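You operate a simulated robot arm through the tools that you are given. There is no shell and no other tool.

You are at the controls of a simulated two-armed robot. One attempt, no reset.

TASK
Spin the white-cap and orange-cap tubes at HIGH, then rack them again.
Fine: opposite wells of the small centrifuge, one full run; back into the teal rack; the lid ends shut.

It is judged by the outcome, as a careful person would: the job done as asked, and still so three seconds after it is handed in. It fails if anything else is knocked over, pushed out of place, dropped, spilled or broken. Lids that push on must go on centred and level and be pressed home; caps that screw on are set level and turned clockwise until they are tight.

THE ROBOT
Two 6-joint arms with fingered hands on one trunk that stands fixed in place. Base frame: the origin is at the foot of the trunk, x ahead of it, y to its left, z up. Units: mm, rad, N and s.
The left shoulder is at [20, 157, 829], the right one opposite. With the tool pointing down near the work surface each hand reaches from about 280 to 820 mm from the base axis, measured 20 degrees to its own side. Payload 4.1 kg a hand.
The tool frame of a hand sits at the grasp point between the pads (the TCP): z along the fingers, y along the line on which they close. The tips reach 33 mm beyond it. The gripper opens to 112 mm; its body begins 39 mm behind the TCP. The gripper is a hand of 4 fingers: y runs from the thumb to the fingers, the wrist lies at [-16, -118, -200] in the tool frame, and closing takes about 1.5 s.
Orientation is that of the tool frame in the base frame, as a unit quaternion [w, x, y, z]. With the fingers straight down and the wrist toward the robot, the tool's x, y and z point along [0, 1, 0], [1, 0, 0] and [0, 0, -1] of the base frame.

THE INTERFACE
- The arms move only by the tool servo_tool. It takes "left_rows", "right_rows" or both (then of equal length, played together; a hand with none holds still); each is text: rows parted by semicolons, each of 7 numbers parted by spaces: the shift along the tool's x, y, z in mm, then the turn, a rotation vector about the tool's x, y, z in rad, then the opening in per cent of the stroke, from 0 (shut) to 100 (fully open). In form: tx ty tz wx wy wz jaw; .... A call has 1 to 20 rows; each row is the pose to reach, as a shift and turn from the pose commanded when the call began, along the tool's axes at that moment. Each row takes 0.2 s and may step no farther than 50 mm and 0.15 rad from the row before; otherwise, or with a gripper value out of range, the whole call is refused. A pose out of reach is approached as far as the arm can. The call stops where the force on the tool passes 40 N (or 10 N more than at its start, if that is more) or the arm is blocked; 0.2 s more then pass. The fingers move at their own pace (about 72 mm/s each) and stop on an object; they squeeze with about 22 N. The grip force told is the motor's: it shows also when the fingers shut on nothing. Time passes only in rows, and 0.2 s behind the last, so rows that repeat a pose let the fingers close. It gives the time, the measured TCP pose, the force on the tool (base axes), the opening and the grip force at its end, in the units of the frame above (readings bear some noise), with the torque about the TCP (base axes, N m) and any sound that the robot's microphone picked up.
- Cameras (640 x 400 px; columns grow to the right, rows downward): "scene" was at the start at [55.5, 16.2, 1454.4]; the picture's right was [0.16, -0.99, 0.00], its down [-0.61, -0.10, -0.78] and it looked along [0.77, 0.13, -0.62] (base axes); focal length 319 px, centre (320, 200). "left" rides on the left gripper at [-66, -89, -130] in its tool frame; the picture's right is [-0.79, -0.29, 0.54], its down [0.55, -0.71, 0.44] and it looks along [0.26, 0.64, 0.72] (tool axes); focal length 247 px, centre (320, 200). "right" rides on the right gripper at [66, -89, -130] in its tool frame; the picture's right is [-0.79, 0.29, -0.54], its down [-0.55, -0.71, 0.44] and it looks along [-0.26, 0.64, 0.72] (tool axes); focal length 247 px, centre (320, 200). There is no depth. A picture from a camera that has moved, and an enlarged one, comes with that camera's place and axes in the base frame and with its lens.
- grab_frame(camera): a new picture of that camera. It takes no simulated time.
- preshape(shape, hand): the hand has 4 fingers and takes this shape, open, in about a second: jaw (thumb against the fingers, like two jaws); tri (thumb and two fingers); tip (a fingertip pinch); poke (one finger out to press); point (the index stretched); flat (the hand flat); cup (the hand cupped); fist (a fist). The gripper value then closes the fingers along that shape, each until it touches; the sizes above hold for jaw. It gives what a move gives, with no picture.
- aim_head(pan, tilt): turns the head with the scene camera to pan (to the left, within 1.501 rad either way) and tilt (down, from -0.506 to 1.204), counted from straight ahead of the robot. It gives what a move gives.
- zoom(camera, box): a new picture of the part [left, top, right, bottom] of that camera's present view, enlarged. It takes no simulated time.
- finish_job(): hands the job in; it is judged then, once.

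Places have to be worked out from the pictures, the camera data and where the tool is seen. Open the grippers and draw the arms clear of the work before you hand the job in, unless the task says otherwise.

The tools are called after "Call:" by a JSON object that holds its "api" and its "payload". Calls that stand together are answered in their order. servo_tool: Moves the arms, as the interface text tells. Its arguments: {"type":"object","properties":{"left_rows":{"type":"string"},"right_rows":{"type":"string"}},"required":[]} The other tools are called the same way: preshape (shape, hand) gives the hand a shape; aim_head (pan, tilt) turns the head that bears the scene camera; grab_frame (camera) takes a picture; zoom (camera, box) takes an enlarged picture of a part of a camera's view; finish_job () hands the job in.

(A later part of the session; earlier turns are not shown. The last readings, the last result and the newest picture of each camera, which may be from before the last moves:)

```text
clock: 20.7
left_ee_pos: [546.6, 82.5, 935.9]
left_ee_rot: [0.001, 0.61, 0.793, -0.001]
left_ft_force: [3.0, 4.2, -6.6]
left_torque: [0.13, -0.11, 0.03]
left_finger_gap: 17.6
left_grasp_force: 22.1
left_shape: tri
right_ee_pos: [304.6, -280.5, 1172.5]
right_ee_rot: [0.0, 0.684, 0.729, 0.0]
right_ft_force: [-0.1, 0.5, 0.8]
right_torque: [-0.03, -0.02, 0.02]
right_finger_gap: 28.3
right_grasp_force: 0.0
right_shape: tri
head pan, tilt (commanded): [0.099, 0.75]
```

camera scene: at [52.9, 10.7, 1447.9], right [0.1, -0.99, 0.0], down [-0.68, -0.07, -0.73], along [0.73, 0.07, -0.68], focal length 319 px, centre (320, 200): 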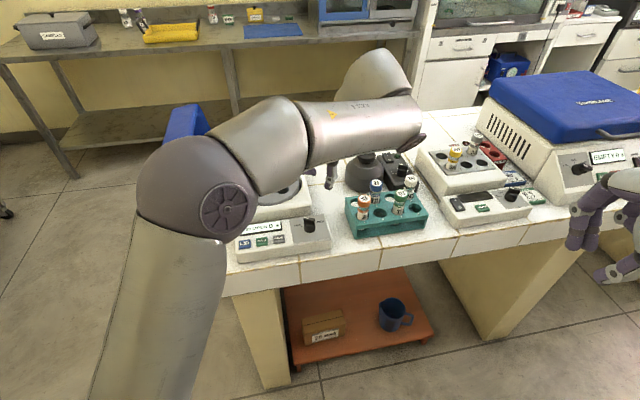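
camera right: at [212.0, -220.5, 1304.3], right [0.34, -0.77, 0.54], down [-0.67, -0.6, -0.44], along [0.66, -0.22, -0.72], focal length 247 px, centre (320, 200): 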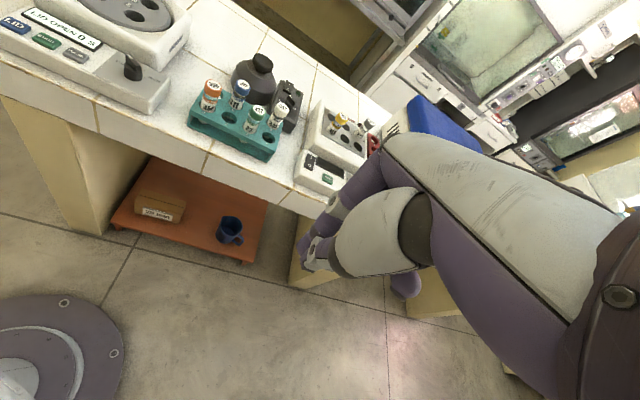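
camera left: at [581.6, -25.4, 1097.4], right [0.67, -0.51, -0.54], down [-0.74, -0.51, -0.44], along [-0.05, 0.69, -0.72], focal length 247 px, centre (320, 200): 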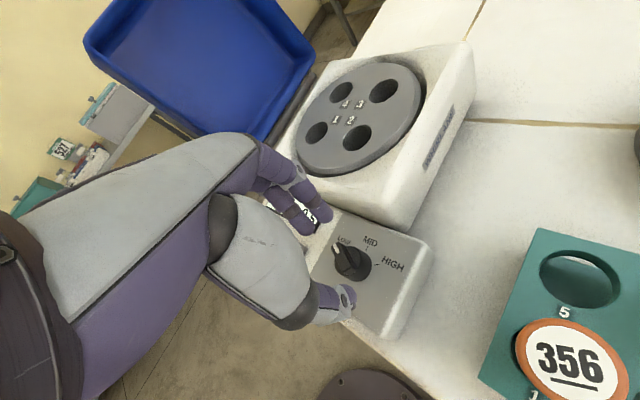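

The force fell to 4 N; that puts the knob's axis near (550, 83). I turn the remaining ~60° while shifting the TCP so it follows that axis.

Call:
{"api": "servo_tool", "payload": {"left_rows": "0 0.3 0 0 0 0.1 0; 0 0.7 0 0 0 0.2 0; 0.1 1.1 0 0 0 0.3 0; 0.2 1.5 0 0 0 0.4 0; 0.3 1.9 0 0 0 0.5 0; 0.4 2.3 0 0 0 0.6 0; 0.6 2.7 0 0 0 0.7 0; 0.8 3.1 0 0 0 0.8 0; 0.9 3.5 0 0 0 0.9 0; 1.0 3.8 0 0 0 1.0 0; 1.1 3.9 0 0 0 1.05 0"}}

Call:
{"api": "zoom", "payload": {"camera": "left", "box": [250, 140, 430, 300]}}

Call:
{"api": "grab_frame", "payload": {"camera": "scene"}}

```text
clock: 23.1
left_ee_pos: [552.5, 86.5, 936.1]
left_ee_rot: [0.002, 0.924, 0.381, 0.004]
left_ft_force: [12.8, 18.4, -0.5]
left_torque: [0.47, -0.51, 0.19]
left_finger_gap: 16.2
left_grasp_force: 21.5
left_shape: tri
right_ee_pos: [305.3, -279.1, 1172.7]
right_ee_rot: [0.0, 0.685, 0.728, 0.0]
right_ft_force: [0.4, 0.1, 0.2]
right_torque: [0.0, 0.01, -0.01]
right_finger_gap: 28.6
right_grasp_force: 0.0
right_shape: tri
head pan, tilt (commanded): [0.099, 0.75]
```

```text
2.50 times, centred on (340, 220) of left
camera zoom: at [441.2, 103.6, 1066.0], right [-0.76, -0.36, -0.54], down [-0.11, 0.89, -0.44], along [0.64, -0.27, -0.72], focal length 617 px, centre (270, 150)
```

zoom: 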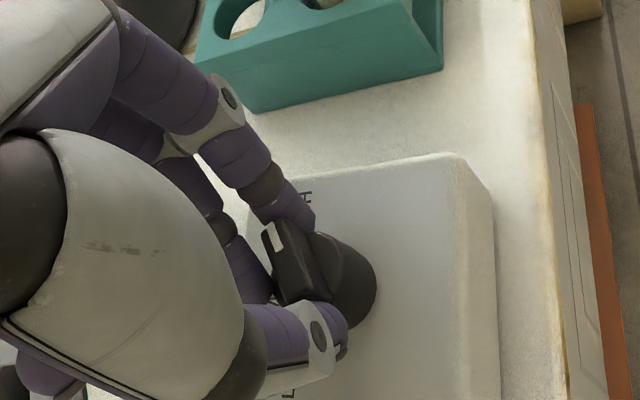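

```text
taken
camera scene: at [53.6, 11.2, 1447.8], right [0.1, -0.99, 0.0], down [-0.68, -0.07, -0.73], along [0.73, 0.07, -0.68], focal length 319 px, centre (320, 200)
```

scene: 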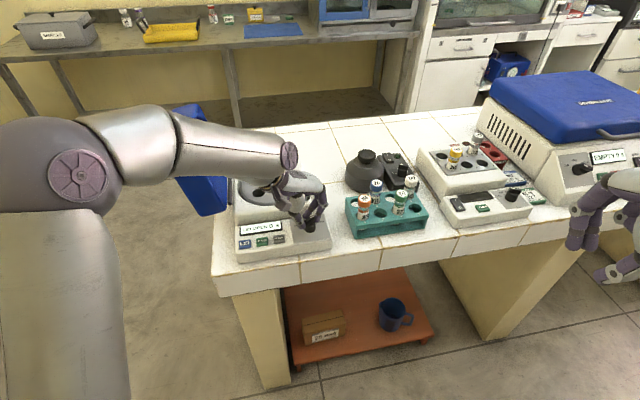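

The hand is now at yaw -45°, and the knob resists as at an end stop. I open the fingers, rise straight up, and check the pointer.

Call:
{"api": "servo_tool", "payload": {"left_rows": "0 0 0 0 0 0 20; 0 0 0 0 0 0 45; 0 0 0 0 0 0 45; 0 0 0 0 0 0 45; 0 0 -20 0 0 0 45; 0 0 -50 0 0 0 45; 0 0 -90 0 0 0 45; 0 0 -130 0 0 0 45"}}

Call:
{"api": "grab_frame", "payload": {"camera": "left"}}

Call:
{"api": "zoom", "payload": {"camera": "scene", "box": [230, 190, 340, 270]}}

```text
clock: 24.9
left_ee_pos: [549.6, 88.3, 1067.2]
left_ee_rot: [0.001, 0.924, 0.382, 0.0]
left_ft_force: [-0.3, 0.3, 0.7]
left_torque: [0.0, 0.02, -0.01]
left_finger_gap: 49.6
left_grasp_force: 0.0
left_shape: tri
right_ee_pos: [304.4, -281.1, 1173.6]
right_ee_rot: [-0.001, 0.685, 0.729, 0.0]
right_ft_force: [-0.2, 1.1, -1.1]
right_torque: [-0.01, 0.0, -0.02]
right_finger_gap: 28.4
right_grasp_force: 0.0
right_shape: tri
head pan, tilt (commanded): [0.099, 0.75]
```

```text
taken
camera left: at [439.3, 103.8, 1197.0], right [-0.76, -0.36, -0.54], down [-0.11, 0.89, -0.44], along [0.64, -0.27, -0.72], focal length 247 px, centre (320, 200)
```

left: 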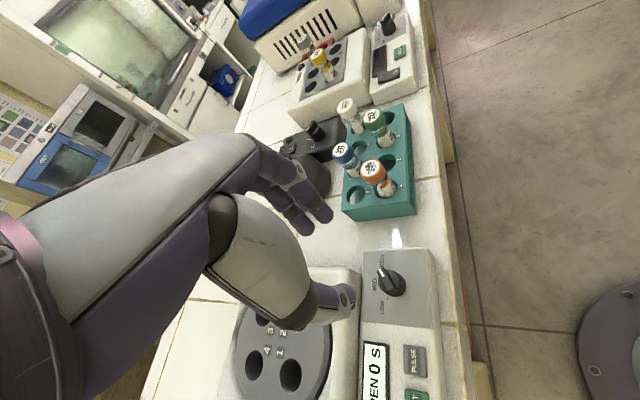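

```text
5.00 times, centred on (285, 230) of scene
camera zoom: at [53.3, 10.6, 1447.8], right [0.1, -1.0, 0.0], down [-0.68, -0.07, -0.73], along [0.73, 0.07, -0.68], focal length 1596 px, centre (495, 50)
```

zoom: 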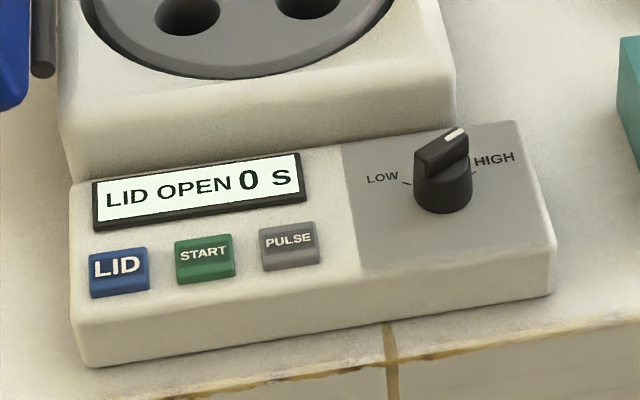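

The pointer now points to the back right; I enlarge it to see whether it sits on the HIGH tick.

Call:
{"api": "zoom", "payload": {"camera": "left", "box": [350, 240, 450, 330]}}

Call:
{"api": "zoom", "payload": {"camera": "scene", "box": [295, 205, 345, 245]}}

```text
4.44 times, centred on (400, 285) of left
camera zoom: at [439.3, 103.8, 1197.0], right [-0.76, -0.36, -0.54], down [-0.11, 0.89, -0.44], along [0.64, -0.27, -0.72], focal length 1098 px, centre (-36, -178)
```

zoom: 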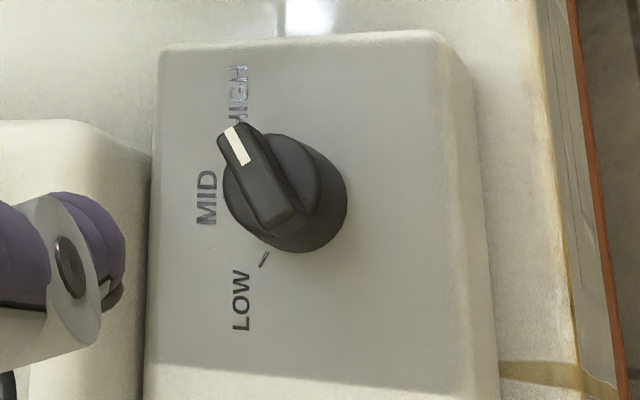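

```text
10.00 times, centred on (320, 225) of scene
camera zoom: at [53.3, 10.6, 1447.8], right [0.1, -1.0, 0.0], down [-0.68, -0.07, -0.73], along [0.73, 0.07, -0.68], focal length 3192 px, centre (320, -50)
```

zoom: 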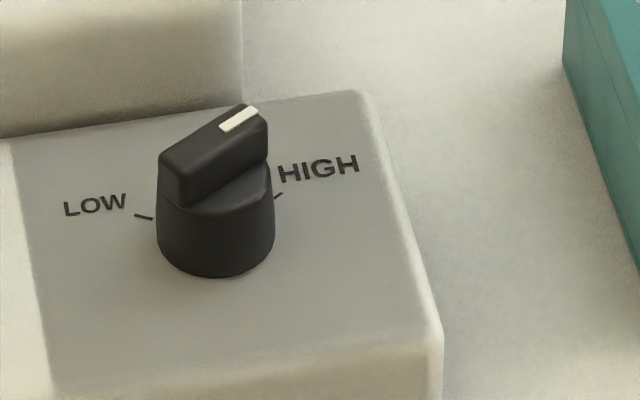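

The pointer direction works out at -42.6°, on the HIGH tick (-44°): the knob is set. Next I move the left hand above the orange tube (≈601, -38), turned to yaw 19° so its jaws line up with the rack's free spaces.

Call:
{"api": "servo_tool", "payload": {"left_rows": "-6.6 15.7 -2 0 0 -0.14 45; -13.1 31.5 -4 0 0 -0.28 45; -19.7 47.2 -6 0 0 -0.42 45; -26.2 62.9 -8 0 0 -0.56 45; -32.8 78.6 -8 0 0 -0.7 45; -39.4 94.4 -8 0 0 -0.84 45; -45.9 110.1 -8 0 0 -0.98 45; -52.5 125.8 -8 0 0 -1.12 45; -52.5 125.8 -8 0 0 -1.12 45"}}

Call:
{"api": "grab_frame", "payload": {"camera": "left"}}

Call:
{"api": "grab_frame", "payload": {"camera": "scene"}}

```text
clock: 26.9
left_ee_pos: [600.6, -41.0, 1074.1]
left_ee_rot: [-0.001, 0.58, 0.815, 0.0]
left_ft_force: [0.2, -0.4, 0.4]
left_torque: [0.0, -0.04, 0.0]
left_finger_gap: 50.1
left_grasp_force: 0.2
left_shape: tri
right_ee_pos: [304.9, -280.5, 1173.7]
right_ee_rot: [0.0, 0.685, 0.729, 0.0]
right_ft_force: [-0.5, -0.4, 0.1]
right_torque: [-0.01, -0.01, 0.02]
right_finger_gap: 28.1
right_grasp_force: 0.0
right_shape: tri
head pan, tilt (commanded): [0.099, 0.75]
```

```text
taken
camera left: at [537.8, -132.7, 1204.2], right [-0.01, -0.84, -0.54], down [-0.85, 0.29, -0.44], along [0.52, 0.45, -0.72], focal length 247 px, centre (320, 200)
```

left: 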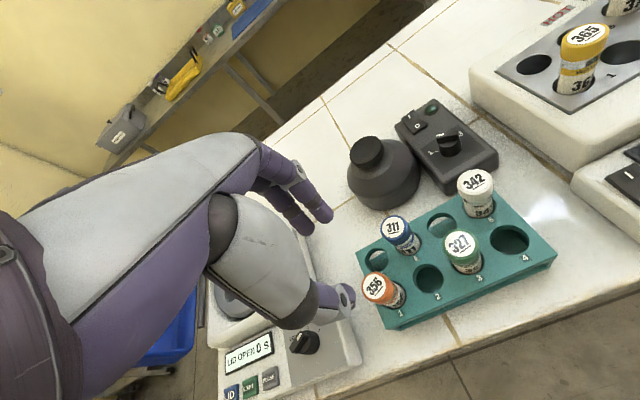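

```text
taken
camera scene: at [53.1, 10.6, 1447.9], right [0.1, -1.0, 0.0], down [-0.68, -0.07, -0.73], along [0.73, 0.07, -0.68], focal length 319 px, centre (320, 200)
```

scene: 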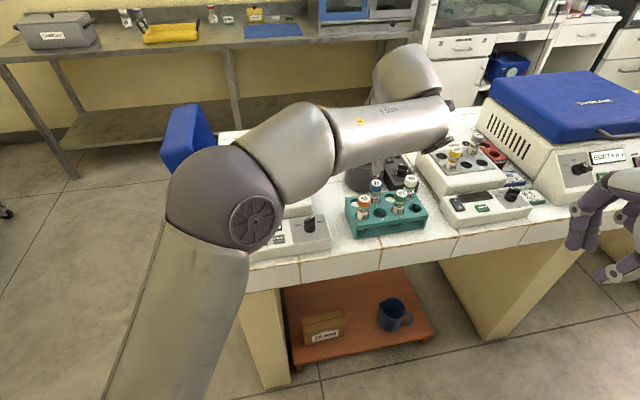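

The hand hovers at (600.6, -41.0, 1074), yaw 19°. I enlarge the rack in the left camera to refine each cap's place.

Call:
{"api": "zoom", "payload": {"camera": "left", "box": [330, 150, 570, 340]}}

Call:
{"api": "zoom", "payload": {"camera": "scene", "box": [330, 150, 440, 250]}}

```text
2.11 times, centred on (450, 245) of left
camera zoom: at [537.8, -132.7, 1204.2], right [-0.01, -0.84, -0.54], down [-0.85, 0.29, -0.44], along [0.52, 0.45, -0.72], focal length 520 px, centre (46, 105)
```

zoom: 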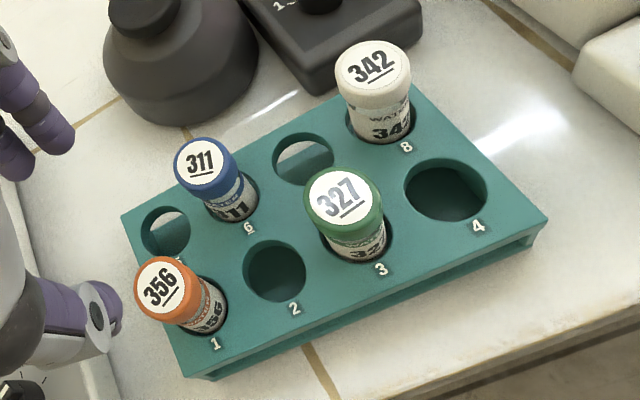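

```text
4.00 times, centred on (385, 200) of scene
camera zoom: at [53.1, 10.6, 1447.9], right [0.1, -1.0, 0.0], down [-0.68, -0.07, -0.73], along [0.73, 0.07, -0.68], focal length 1277 px, centre (60, 200)
```

zoom: 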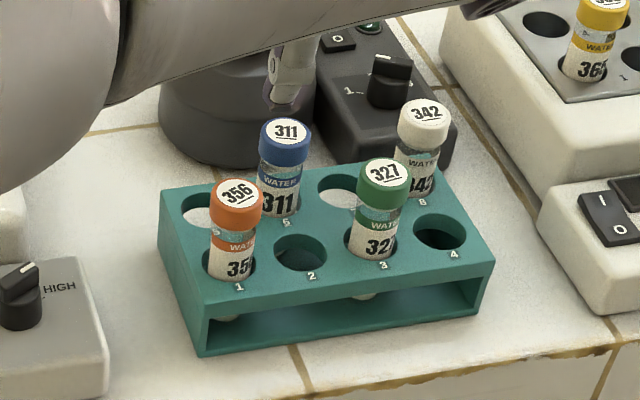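

The scene camera puts the orange cap at (602, -37), the left camera at (593, -38): a disagreement I'll settle by coming closer, where parallax shrinks. I lower the open hand to z 1000 (tips well above the cap).

Call:
{"api": "servo_tool", "payload": {"left_rows": "0 0 20 0 0 0 55; 0 0 40 0 0 0 55; 0 0 60 0 0 0 55; 0 0 74 0 0 0 55"}}

Call:
{"api": "grab_frame", "payload": {"camera": "left"}}

Call:
{"api": "zoom", "payload": {"camera": "scene", "box": [330, 150, 440, 250]}}

```text
clock: 27.9
left_ee_pos: [602.2, -41.4, 1000.3]
left_ee_rot: [0.0, 0.58, 0.815, 0.0]
left_ft_force: [0.3, -0.1, 0.4]
left_torque: [0.01, -0.01, -0.01]
left_finger_gap: 60.8
left_grasp_force: 0.1
left_shape: tri
right_ee_pos: [304.9, -279.8, 1173.2]
right_ee_rot: [0.0, 0.684, 0.73, 0.0]
right_ft_force: [0.2, 0.2, 0.4]
right_torque: [0.0, -0.04, 0.04]
right_finger_gap: 28.3
right_grasp_force: 0.1
right_shape: tri
head pan, tilt (commanded): [0.099, 0.75]
```

```text
taken
camera left: at [538.2, -132.7, 1129.9], right [-0.01, -0.84, -0.54], down [-0.85, 0.29, -0.44], along [0.52, 0.45, -0.72], focal length 247 px, centre (320, 200)
```

left: 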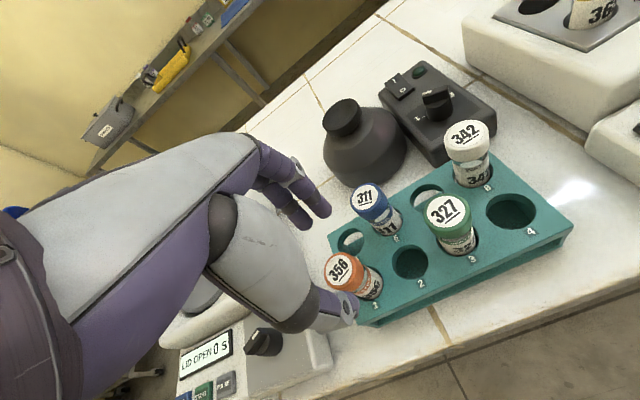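

```text
4.00 times, centred on (385, 200) of scene
camera zoom: at [53.1, 10.5, 1447.9], right [0.1, -1.0, 0.0], down [-0.68, -0.07, -0.73], along [0.73, 0.07, -0.68], focal length 1277 px, centre (60, 200)
```

zoom: 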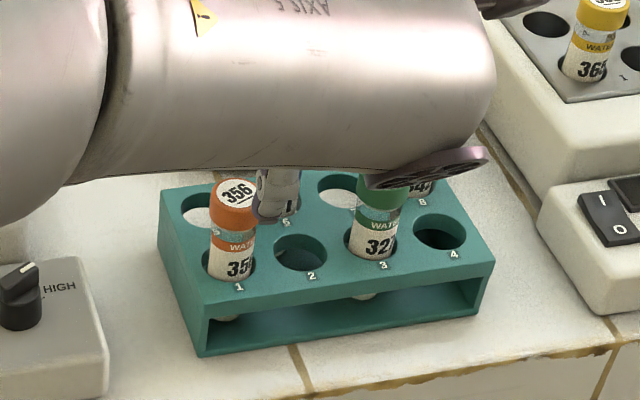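

Both cameras agree that the orange cap lies about 4 mm to tool +x of my axis (and nearly centred along the jaws). I shift 4 mm and descend to z 957, tips about 25 mm below the cap's top, then look before closing.

Call:
{"api": "servo_tool", "payload": {"left_rows": "2 0 4 0 0 0 50; 4 0 12 0 0 0 50; 4 -1 24 0 0 0 50; 4 -1 34 0 0 0 50; 4 -1 43 0 0 0 50; 4 -1 43 0 0 0 50"}}

Call:
{"api": "zoom", "payload": {"camera": "left", "box": [240, 160, 440, 330]}}

Call:
{"api": "zoom", "payload": {"camera": "scene", "box": [330, 150, 440, 250]}}

```text
clock: 29.3
left_ee_pos: [598.7, -37.8, 957.0]
left_ee_rot: [0.0, 0.581, 0.814, 0.0]
left_ft_force: [0.3, -0.9, -0.4]
left_torque: [0.02, 0.0, 0.0]
left_finger_gap: 56.3
left_grasp_force: 0.1
left_shape: tri
right_ee_pos: [305.9, -280.8, 1172.4]
right_ee_rot: [0.0, 0.685, 0.729, 0.0]
right_ft_force: [-0.2, 0.5, 0.7]
right_torque: [0.0, 0.01, -0.01]
right_finger_gap: 28.2
right_grasp_force: 0.0
right_shape: tri
head pan, tilt (commanded): [0.099, 0.75]
```

```text
2.35 times, centred on (340, 245) of left
camera zoom: at [535.6, -129.4, 1086.4], right [-0.01, -0.84, -0.54], down [-0.85, 0.29, -0.44], along [0.52, 0.45, -0.72], focal length 581 px, centre (273, 94)
```

zoom: 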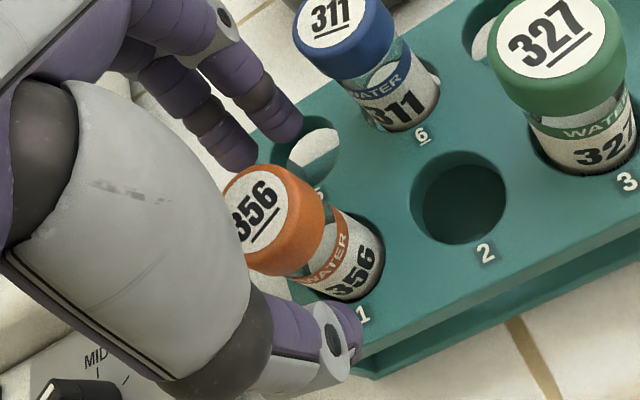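

```text
4.00 times, centred on (385, 200) of scene
camera zoom: at [53.1, 10.5, 1447.9], right [0.1, -1.0, 0.0], down [-0.68, -0.07, -0.73], along [0.73, 0.07, -0.68], focal length 1277 px, centre (60, 200)
```

zoom: 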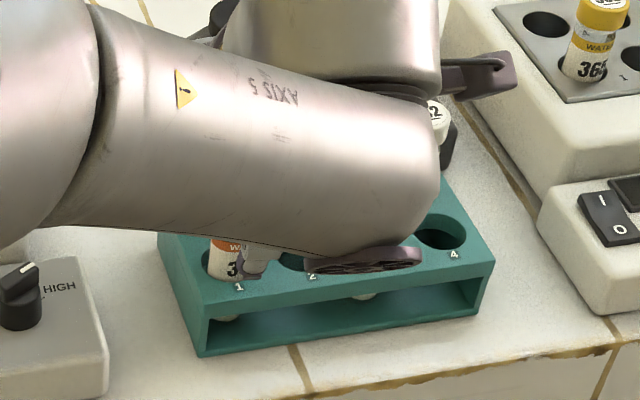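

The cap sits between thumb and fingers and the tool axis passes within ~2 mm of its centre. I close on it.

Call:
{"api": "servo_tool", "payload": {"left_rows": "0.5 -1 0 0 0 0 35; 0.5 -1 0 0 0 0 20; 0.5 -1 0 0 0 0 0; 0.5 -1 0 0 0 0 0; 0.5 -1 0 0 0 0 0; 0.5 -1 0 0 0 0 0"}}

Call:
{"api": "zoom", "payload": {"camera": "left", "box": [240, 160, 440, 330]}}

```text
clock: 30.7
left_ee_pos: [599.7, -37.5, 957.4]
left_ee_rot: [0.0, 0.581, 0.814, 0.0]
left_ft_force: [0.1, -1.1, 0.7]
left_torque: [-0.03, 0.04, 0.01]
left_finger_gap: 17.8
left_grasp_force: 22.0
left_shape: tri
right_ee_pos: [303.3, -279.9, 1172.9]
right_ee_rot: [0.001, 0.685, 0.729, 0.0]
right_ft_force: [0.0, -1.2, 0.5]
right_torque: [0.01, -0.07, 0.05]
right_finger_gap: 28.3
right_grasp_force: 0.1
right_shape: tri
head pan, tilt (commanded): [0.099, 0.75]
```

```text
2.35 times, centred on (340, 245) of left
camera zoom: at [534.8, -129.6, 1086.6], right [-0.01, -0.84, -0.54], down [-0.85, 0.29, -0.44], along [0.52, 0.45, -0.72], focal length 581 px, centre (273, 94)
```

zoom: 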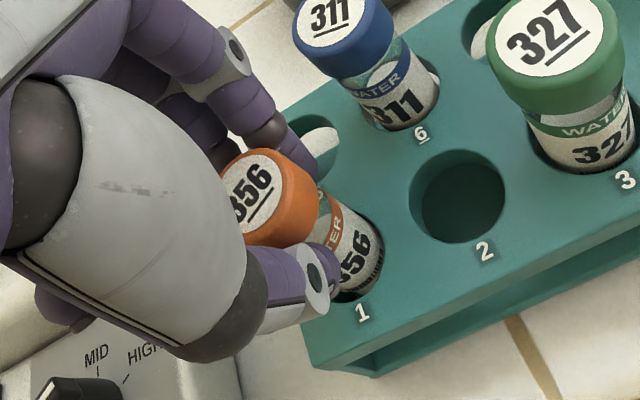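

The grip holds (22 N, gap 17.8 mm). I lift slowly by 40 mm and check that the tube comes along and the rack stays.

Call:
{"api": "servo_tool", "payload": {"left_rows": "0 0 -4 0 0 0 0; 0 0 -8 0 0 0 0; 0 0 -14 0 0 0 0; 0 0 -20 0 0 0 0; 0 0 -30 0 0 0 0; 0 0 -40 0 0 0 0"}}

Call:
{"api": "grab_frame", "payload": {"camera": "left"}}

Call:
{"api": "zoom", "payload": {"camera": "scene", "box": [310, 140, 440, 250]}}

```text
clock: 32.1
left_ee_pos: [598.0, -35.8, 997.2]
left_ee_rot: [0.0, 0.58, 0.815, -0.001]
left_ft_force: [0.3, -0.2, 0.1]
left_torque: [0.03, -0.01, 0.01]
left_finger_gap: 17.6
left_grasp_force: 21.8
left_shape: tri
right_ee_pos: [305.0, -279.7, 1173.2]
right_ee_rot: [0.0, 0.684, 0.729, 0.0]
right_ft_force: [0.2, 0.4, 0.9]
right_torque: [-0.02, -0.01, 0.04]
right_finger_gap: 28.4
right_grasp_force: 0.1
right_shape: tri
head pan, tilt (commanded): [0.099, 0.75]
```

```text
taken
camera left: at [534.8, -129.1, 1126.8], right [-0.01, -0.84, -0.54], down [-0.85, 0.29, -0.44], along [0.52, 0.45, -0.72], focal length 247 px, centre (320, 200)
```

left: 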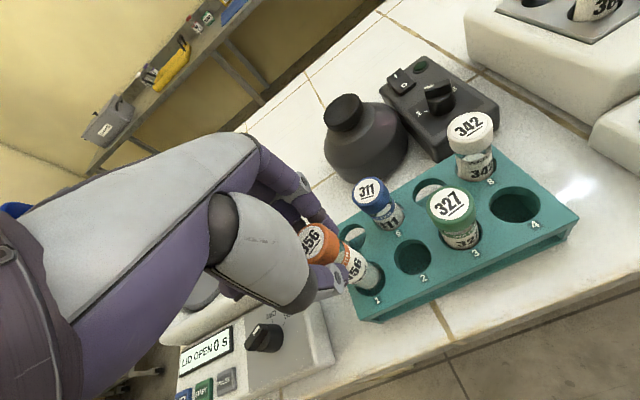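

```text
3.64 times, centred on (375, 195) of scene
camera zoom: at [53.2, 10.5, 1447.9], right [0.1, -1.0, 0.0], down [-0.68, -0.07, -0.73], along [0.73, 0.07, -0.68], focal length 1161 px, centre (120, 218)
```

zoom: 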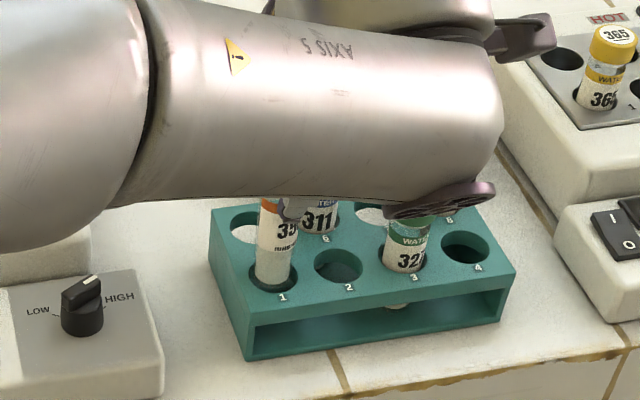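

The tube follows and the rack stays put. I lift on to z 1066 and check how the tube hangs.

Call:
{"api": "servo_tool", "payload": {"left_rows": "0 0 -15 0 0 0 0; 0 0 -30 0 0 0 0; 0 0 -45 0 0 0 0; 0 0 -60 0 0 0 0; 0 0 -69 0 0 0 0; 0 0 -69 0 0 0 0"}}

Call:
{"api": "zoom", "payload": {"camera": "left", "box": [240, 160, 440, 330]}}

Call:
{"api": "zoom", "payload": {"camera": "scene", "box": [300, 100, 440, 250]}}

Call:
{"api": "grab_frame", "payload": {"camera": "right"}}

```text
clock: 33.5
left_ee_pos: [598.0, -36.8, 1064.9]
left_ee_rot: [0.0, 0.581, 0.814, 0.0]
left_ft_force: [0.3, 0.1, -0.6]
left_torque: [-0.02, -0.01, -0.02]
left_finger_gap: 17.9
left_grasp_force: 22.2
left_shape: tri
right_ee_pos: [304.6, -280.9, 1173.1]
right_ee_rot: [0.0, 0.685, 0.729, 0.0]
right_ft_force: [0.2, 0.3, 0.3]
right_torque: [0.01, -0.01, -0.01]
right_finger_gap: 28.0
right_grasp_force: 0.3
right_shape: tri
head pan, tilt (commanded): [0.099, 0.75]
```

```text
2.35 times, centred on (340, 245) of left
camera zoom: at [535.0, -128.7, 1195.1], right [-0.01, -0.84, -0.54], down [-0.85, 0.29, -0.44], along [0.52, 0.45, -0.72], focal length 581 px, centre (273, 94)
```

zoom: 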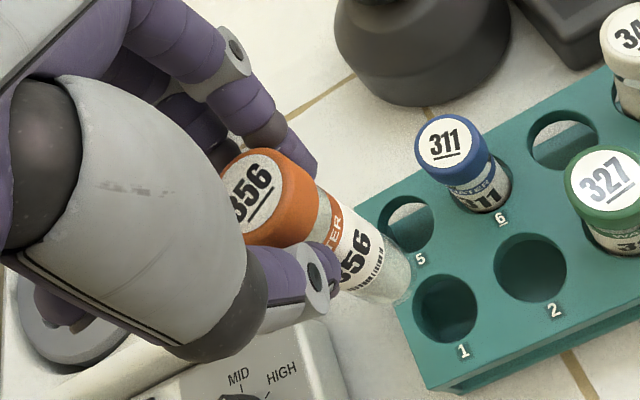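

```text
2.67 times, centred on (370, 175) of scene
camera zoom: at [53.2, 10.5, 1447.9], right [0.1, -1.0, 0.0], down [-0.68, -0.07, -0.73], along [0.73, 0.07, -0.68], focal length 851 px, centre (187, 267)
```

zoom: 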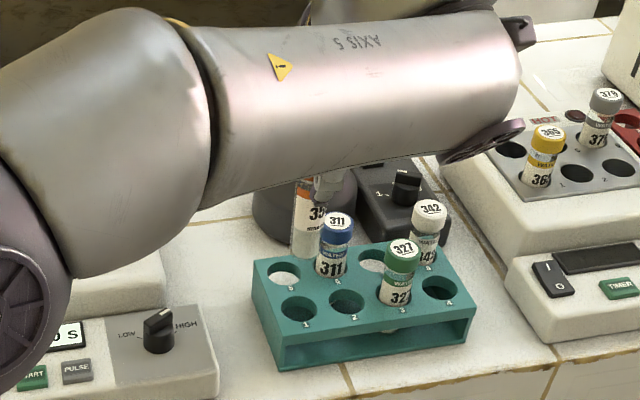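

```text
taken
camera right: at [212.0, -220.5, 1304.3], right [0.34, -0.77, 0.54], down [-0.67, -0.6, -0.44], along [0.66, -0.22, -0.72], focal length 247 px, centre (320, 200)
```

right: 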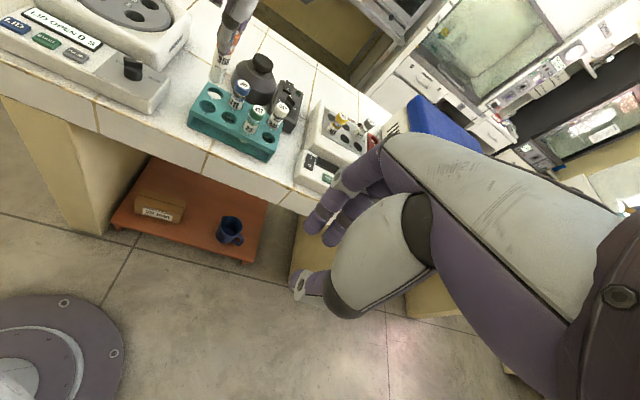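

The tube is held clear of everything. I enlarge the right camera's view of it to judge its tilt.

Call:
{"api": "zoom", "payload": {"camera": "right", "box": [180, 0, 280, 100]}}

```text
4.00 times, centred on (230, 50) of right
camera zoom: at [212.0, -220.5, 1304.3], right [0.34, -0.77, 0.54], down [-0.67, -0.6, -0.44], along [0.66, -0.22, -0.72], focal length 988 px, centre (680, 800)
```

zoom: 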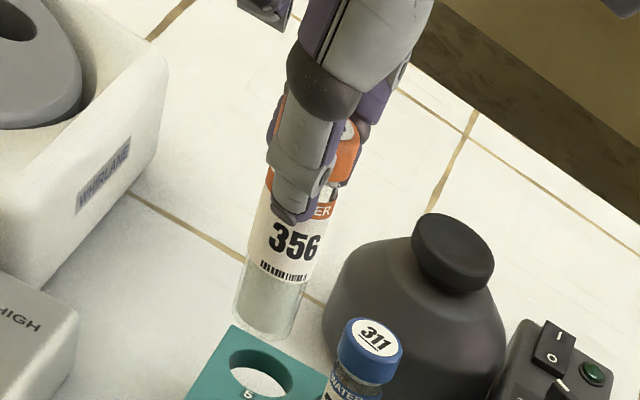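

The tube hangs close to vertical, its bottom at about z 958. I carry it level, slightly raised, to hover above rotor well 4 at about (672, 236).

Call:
{"api": "servo_tool", "payload": {"left_rows": "12 8 -2 0 0 0 0; 35 24 -4 0 0 0 0; 60 41 -6 0 0 0 0; 85 58 -6 0 0 0 0; 110 75 -6 0 0 0 0; 135 92 -6 0 0 0 0; 160 109 -6 0 0 0 0; 185 126 -6 0 0 0 0; 210 143 -6 0 0 0 0; 226 154 -6 0 0 0 0; 234 159 -6 0 0 0 0; 234 159 -6 0 0 0 0"}}

Call:
{"api": "grab_frame", "payload": {"camera": "left"}}

Call:
{"api": "grab_frame", "payload": {"camera": "scene"}}

Call:
{"api": "grab_frame", "payload": {"camera": "right"}}

```text
clock: 36.1
left_ee_pos: [673.3, 236.9, 1070.3]
left_ee_rot: [0.0, 0.581, 0.814, 0.0]
left_ft_force: [-0.6, -0.7, 0.1]
left_torque: [-0.01, -0.01, -0.07]
left_finger_gap: 17.6
left_grasp_force: 22.1
left_shape: tri
right_ee_pos: [304.1, -280.3, 1173.4]
right_ee_rot: [0.0, 0.684, 0.729, 0.0]
right_ft_force: [0.0, 0.1, -0.6]
right_torque: [-0.02, 0.02, -0.02]
right_finger_gap: 28.3
right_grasp_force: 0.0
right_shape: tri
head pan, tilt (commanded): [0.099, 0.75]
```

```text
taken
camera left: at [609.2, 144.7, 1200.7], right [-0.01, -0.84, -0.54], down [-0.85, 0.29, -0.44], along [0.52, 0.45, -0.72], focal length 247 px, centre (320, 200)
```

left: 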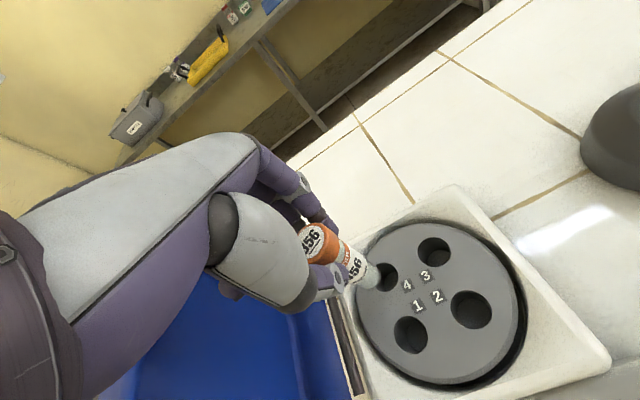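

```text
taken
camera scene: at [53.2, 10.5, 1447.9], right [0.1, -1.0, 0.0], down [-0.68, -0.07, -0.73], along [0.73, 0.07, -0.68], focal length 319 px, centre (320, 200)
```

scene: 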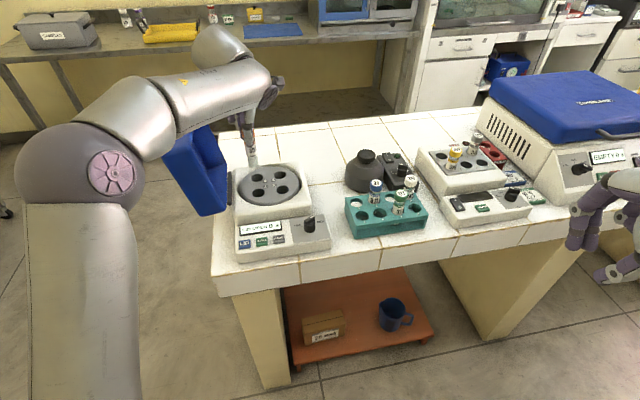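

```text
taken
camera right: at [212.0, -220.6, 1304.3], right [0.34, -0.77, 0.54], down [-0.67, -0.6, -0.44], along [0.66, -0.22, -0.72], focal length 247 px, centre (320, 200)
```

right: 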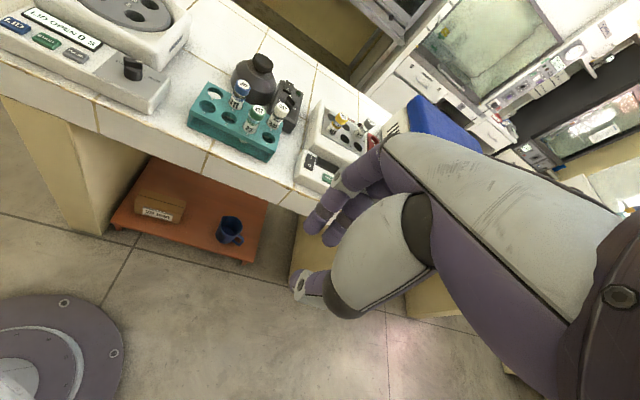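

The left hand reached the hover over well 4. I enlarge the tube and rotor from the scene and left cameras.

Call:
{"api": "zoom", "payload": {"camera": "scene", "box": [210, 70, 330, 230]}}

Call:
{"api": "zoom", "payload": {"camera": "left", "box": [280, 190, 540, 390]}}

```text
2.50 times, centred on (270, 150) of scene
camera zoom: at [53.2, 10.5, 1447.9], right [0.1, -1.0, 0.0], down [-0.68, -0.07, -0.73], along [0.73, 0.07, -0.68], focal length 798 px, centre (445, 325)
```

zoom: 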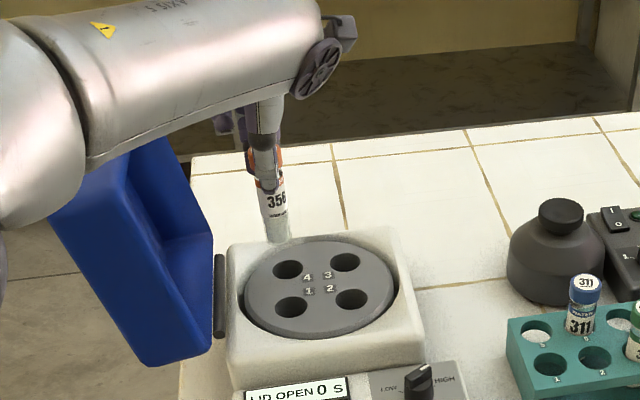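

```text
2.00 times, centred on (410, 290) of left
camera zoom: at [609.2, 144.7, 1200.7], right [-0.01, -0.84, -0.54], down [-0.85, 0.29, -0.44], along [0.52, 0.45, -0.72], focal length 494 px, centre (140, 20)
```

zoom: 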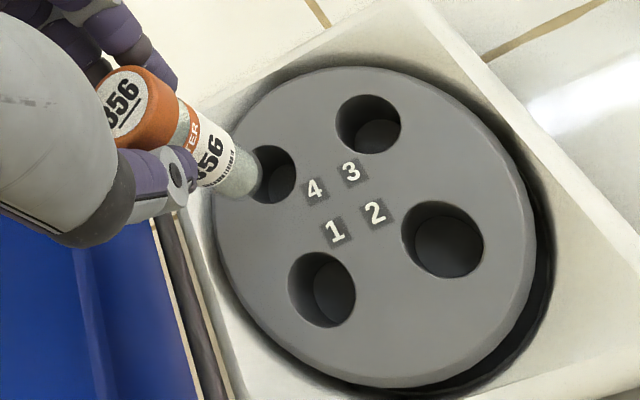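

I need the tube-to-well offset precisely, so I enlarge that small area further.

Call:
{"api": "zoom", "payload": {"camera": "scene", "box": [230, 110, 290, 200]}}

Call:
{"api": "zoom", "payload": {"camera": "left", "box": [300, 210, 420, 310]}}

```text
4.44 times, centred on (260, 155) of scene
camera zoom: at [53.2, 10.5, 1447.9], right [0.1, -1.0, 0.0], down [-0.68, -0.07, -0.73], along [0.73, 0.07, -0.68], focal length 1419 px, centre (587, 400)
```

zoom: 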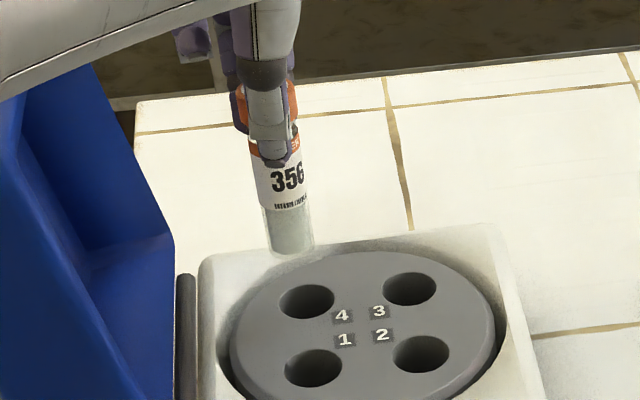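

```text
4.00 times, centred on (360, 260) of left
camera zoom: at [609.2, 144.7, 1200.7], right [-0.01, -0.84, -0.54], down [-0.85, 0.29, -0.44], along [0.52, 0.45, -0.72], focal length 988 px, centre (160, -40)
```

zoom: 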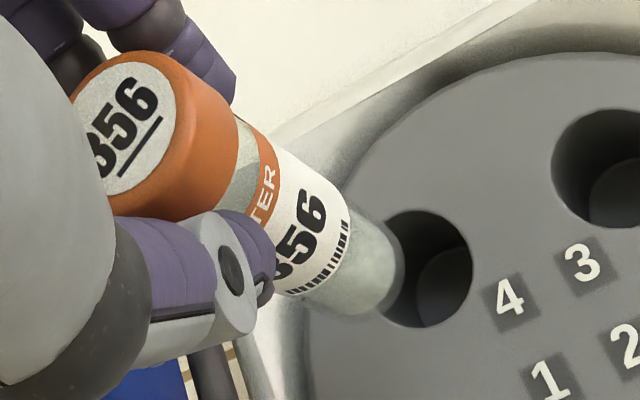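

Cross-checks of the cameras differ by ~4 mm, so I lower the tube until its bottom is just above the rotor face, where its offset from the well can be read directly.

Call:
{"api": "servo_tool", "payload": {"left_rows": "0 0 8 0 0 0 0; 0 0 16 0 0 0 0; 0 0 23 0 0 0 0; 0 0 23 0 0 0 0"}}

Call:
{"api": "zoom", "payload": {"camera": "scene", "box": [230, 110, 310, 210]}}

Call:
{"api": "zoom", "payload": {"camera": "left", "box": [300, 200, 440, 320]}}

```text
clock: 37.1
left_ee_pos: [672.5, 235.9, 1048.0]
left_ee_rot: [0.0, 0.581, 0.814, 0.0]
left_ft_force: [0.2, 0.1, -1.2]
left_torque: [0.04, 0.0, 0.01]
left_finger_gap: 17.7
left_grasp_force: 22.0
left_shape: tri
right_ee_pos: [304.3, -279.5, 1172.7]
right_ee_rot: [0.0, 0.685, 0.729, 0.0]
right_ft_force: [0.3, 0.1, 0.6]
right_torque: [-0.02, 0.01, 0.0]
right_finger_gap: 27.9
right_grasp_force: 0.1
right_shape: tri
head pan, tilt (commanded): [0.099, 0.75]
```

```text
4.00 times, centred on (270, 160) of scene
camera zoom: at [53.2, 10.5, 1447.9], right [0.1, -1.0, 0.0], down [-0.68, -0.07, -0.73], along [0.73, 0.07, -0.68], focal length 1277 px, centre (520, 360)
```

zoom: 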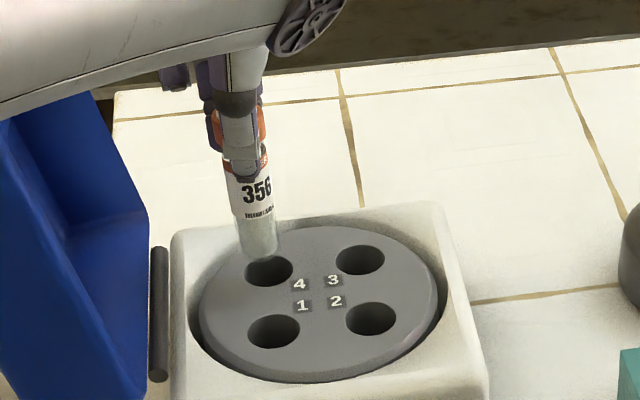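

```text
3.33 times, centred on (370, 260) of left
camera zoom: at [609.7, 144.5, 1178.4], right [-0.01, -0.84, -0.54], down [-0.85, 0.29, -0.44], along [0.52, 0.45, -0.72], focal length 823 px, centre (153, 0)
```

zoom: 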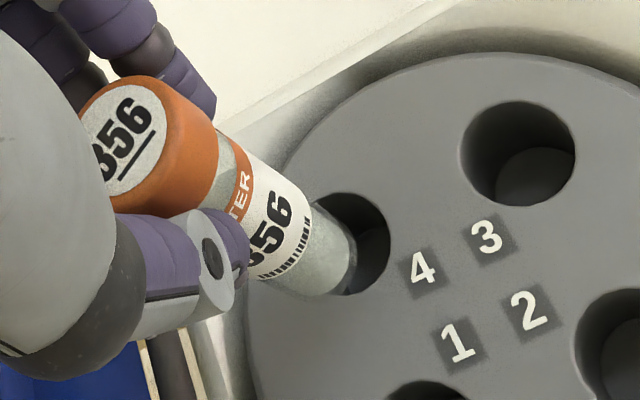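

The two views disagree about the hanging tube's end, so I want a third line of sight. I yaw the right hand in place by about 0.5 rad so that its camera looks at the rotor.

Call:
{"api": "servo_tool", "payload": {"right_rows": "0 0 0 0 0 -0.13 25; 0 0 0 0 0 -0.26 25; 0 0 0 0 0 -0.39 25; 0 0 0 0 0 -0.52 25; 0 0 0 0 0 -0.6 25"}}

Call:
{"api": "grab_frame", "payload": {"camera": "right"}}

```text
clock: 38.3
left_ee_pos: [672.0, 236.9, 1049.0]
left_ee_rot: [0.0, 0.58, 0.814, 0.0]
left_ft_force: [0.2, -0.1, 0.2]
left_torque: [0.05, -0.02, -0.01]
left_finger_gap: 17.8
left_grasp_force: 21.8
left_shape: tri
right_ee_pos: [305.0, -277.1, 1175.2]
right_ee_rot: [0.0, 0.439, 0.899, 0.0]
right_ft_force: [-0.4, -0.7, -0.8]
right_torque: [0.01, -0.02, -0.01]
right_finger_gap: 28.7
right_grasp_force: 0.0
right_shape: tri
head pan, tilt (commanded): [0.099, 0.75]
```

```text
taken
camera right: at [195.0, -280.6, 1305.9], right [0.71, -0.45, 0.54], down [-0.22, -0.87, -0.44], along [0.67, 0.19, -0.72], focal length 247 px, centre (320, 200)
```

right: 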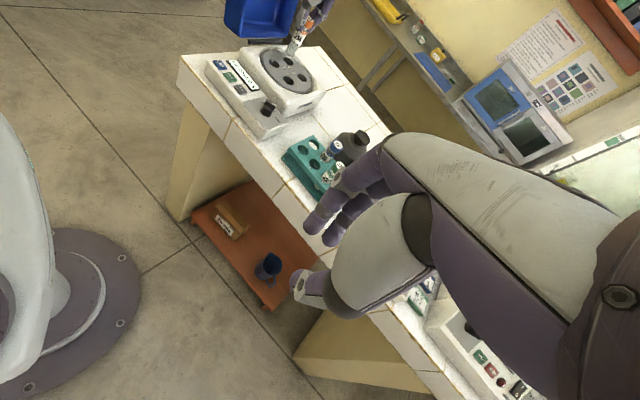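

Now the right camera sees the tube above the rotor; I enlarge that.

Call:
{"api": "zoom", "payload": {"camera": "right", "box": [240, 10, 340, 100]}}

Call:
{"api": "zoom", "payload": {"camera": "right", "box": [270, 20, 320, 70]}}

```text
4.44 times, centred on (290, 55) of right
camera zoom: at [195.0, -280.6, 1305.9], right [0.71, -0.45, 0.54], down [-0.22, -0.87, -0.44], along [0.67, 0.19, -0.72], focal length 1098 px, centre (453, 844)
```

zoom: 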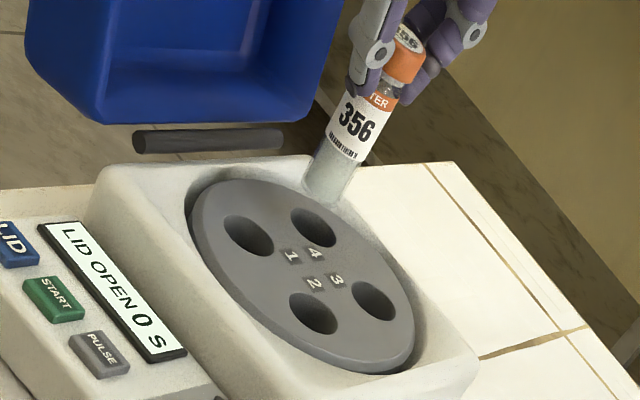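

```text
8.00 times, centred on (295, 45) of right
camera zoom: at [195.0, -280.6, 1305.9], right [0.71, -0.45, 0.54], down [-0.22, -0.87, -0.44], along [0.67, 0.19, -0.72], focal length 1976 px, centre (520, 1440)
```

zoom: 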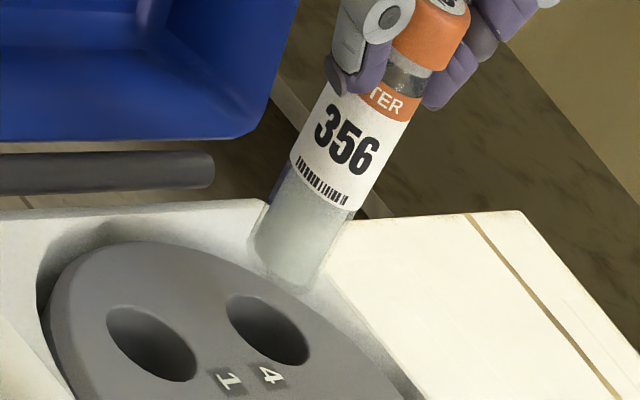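

Combining the three views, the tube's end is ~25 mm above the rotor and about 8 mm short of well 4's centre (toward the robot). I correct by (+8, +2) mm and lower 15 mm, then look again.

Call:
{"api": "servo_tool", "payload": {"left_rows": "-0.4 4 4 0 0 0 0; -0.7 8.2 9 0 0 0 0; -0.7 8.2 15 0 0 0 0; -0.7 8.2 15 0 0 0 0"}}

Call:
{"api": "zoom", "payload": {"camera": "scene", "box": [240, 140, 300, 190]}}

Call:
{"api": "zoom", "payload": {"camera": "left", "box": [300, 200, 440, 320]}}

Call:
{"api": "zoom", "payload": {"camera": "right", "box": [270, 20, 320, 70]}}

```text
clock: 39.3
left_ee_pos: [679.5, 238.9, 1033.4]
left_ee_rot: [-0.001, 0.581, 0.814, 0.0]
left_ft_force: [0.9, -0.5, -0.2]
left_torque: [-0.02, -0.01, -0.02]
left_finger_gap: 17.8
left_grasp_force: 21.9
left_shape: tri
right_ee_pos: [306.3, -276.7, 1175.4]
right_ee_rot: [-0.001, 0.438, 0.899, 0.0]
right_ft_force: [0.5, -0.3, 0.3]
right_torque: [-0.02, 0.01, -0.01]
right_finger_gap: 28.5
right_grasp_force: 0.2
right_shape: tri
head pan, tilt (commanded): [0.099, 0.75]
```

```text
8.00 times, centred on (270, 165) of scene
camera zoom: at [53.2, 10.5, 1447.9], right [0.1, -1.0, 0.0], down [-0.68, -0.07, -0.73], along [0.73, 0.07, -0.68], focal length 2554 px, centre (720, 480)
```

zoom: 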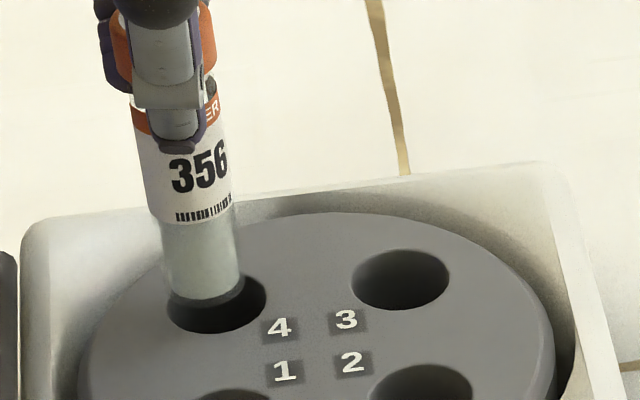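

```text
3.33 times, centred on (370, 260) of left
camera zoom: at [615.8, 146.5, 1163.7], right [-0.01, -0.84, -0.54], down [-0.85, 0.29, -0.44], along [0.52, 0.45, -0.72], focal length 823 px, centre (153, 0)
```

zoom: 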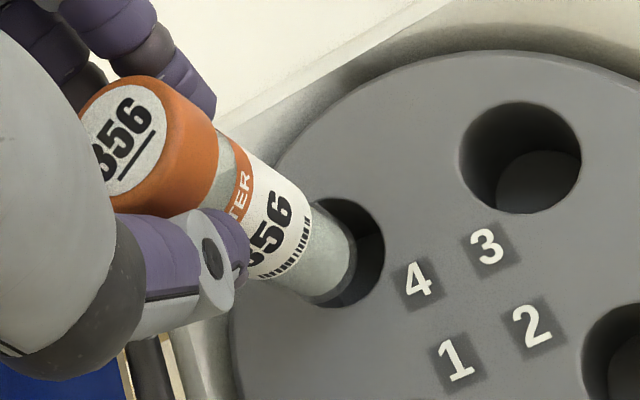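

```text
8.00 times, centred on (295, 45) of right
camera zoom: at [195.1, -280.3, 1305.8], right [0.71, -0.45, 0.54], down [-0.22, -0.87, -0.44], along [0.67, 0.19, -0.72], focal length 1976 px, centre (520, 1440)
```

zoom: 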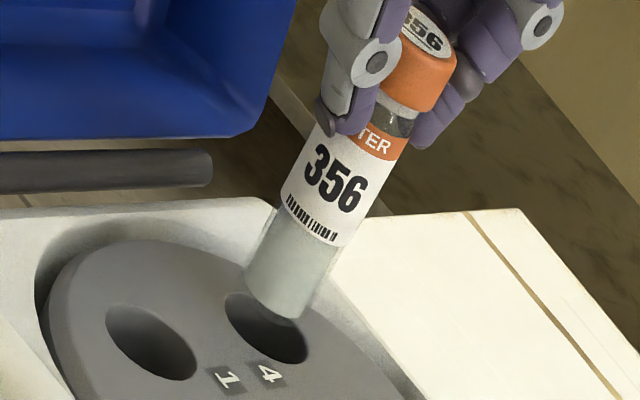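

Left and right views both show the tube leaning about 5° (its bottom toward the robot). I tilt the hand -0.085 rad about its x axis to set the tube upright, which also brings its bottom over the well, and look again.

Call:
{"api": "servo_tool", "payload": {"left_rows": "0 0 0 -0.03 0 0 0; 0 0 0 -0.06 0 0 0; 0 0 0 -0.085 0 0 0; 0 0 0 -0.085 0 0 0"}}

Call:
{"api": "zoom", "payload": {"camera": "scene", "box": [240, 140, 300, 190]}}

Call:
{"api": "zoom", "payload": {"camera": "left", "box": [300, 200, 440, 320]}}

Call:
{"api": "zoom", "payload": {"camera": "right", "box": [270, 20, 320, 70]}}

```text
clock: 40.3
left_ee_pos: [679.8, 238.6, 1032.6]
left_ee_rot: [0.025, 0.58, 0.813, 0.035]
left_ft_force: [-0.9, -0.6, -0.4]
left_torque: [-0.03, -0.01, 0.0]
left_finger_gap: 17.5
left_grasp_force: 22.0
left_shape: tri
right_ee_pos: [306.6, -277.0, 1174.4]
right_ee_rot: [0.0, 0.439, 0.899, 0.0]
right_ft_force: [-0.2, 0.1, -0.3]
right_torque: [0.0, 0.0, 0.03]
right_finger_gap: 28.3
right_grasp_force: 0.0
right_shape: tri
head pan, tilt (commanded): [0.099, 0.75]
```

```text
8.00 times, centred on (270, 165) of scene
camera zoom: at [53.2, 10.5, 1447.9], right [0.1, -1.0, 0.0], down [-0.68, -0.07, -0.73], along [0.73, 0.07, -0.68], focal length 2554 px, centre (720, 480)
```

zoom: 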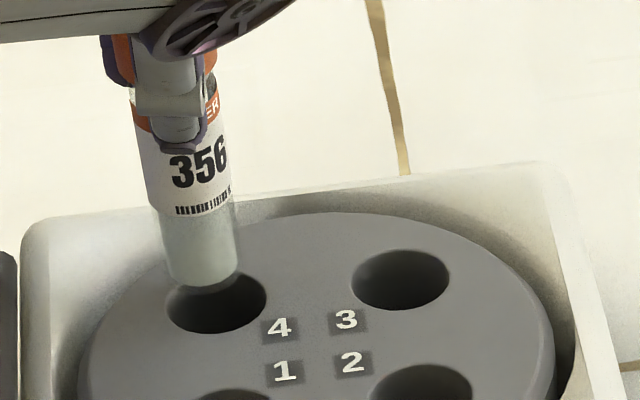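

```text
3.33 times, centred on (370, 260) of left
camera zoom: at [606.3, 143.1, 1154.9], right [0.03, -0.83, -0.56], down [-0.81, 0.3, -0.49], along [0.58, 0.47, -0.66], focal length 823 px, centre (153, 0)
```

zoom: 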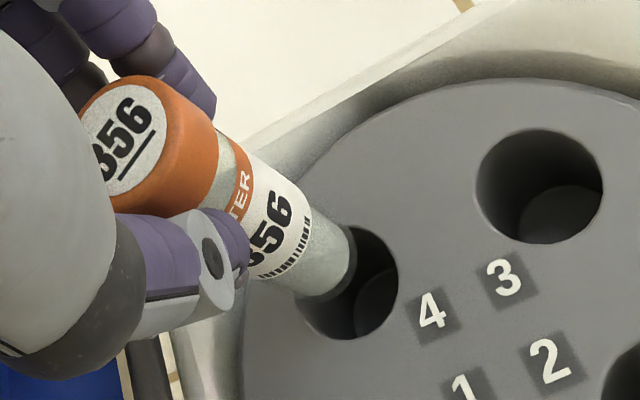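

```text
8.00 times, centred on (295, 45) of right
camera zoom: at [195.1, -280.3, 1305.8], right [0.71, -0.45, 0.54], down [-0.22, -0.87, -0.44], along [0.67, 0.19, -0.72], focal length 1976 px, centre (520, 1440)
```

zoom: 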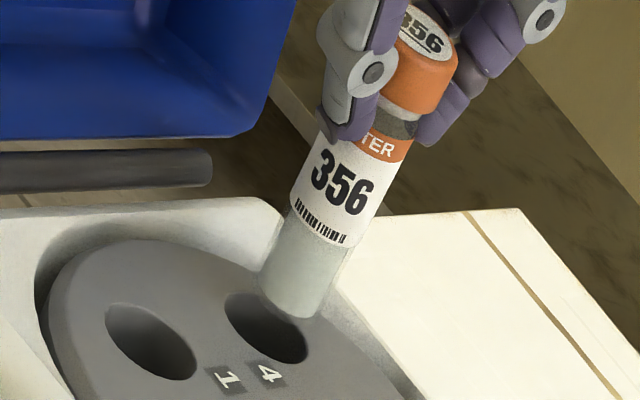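

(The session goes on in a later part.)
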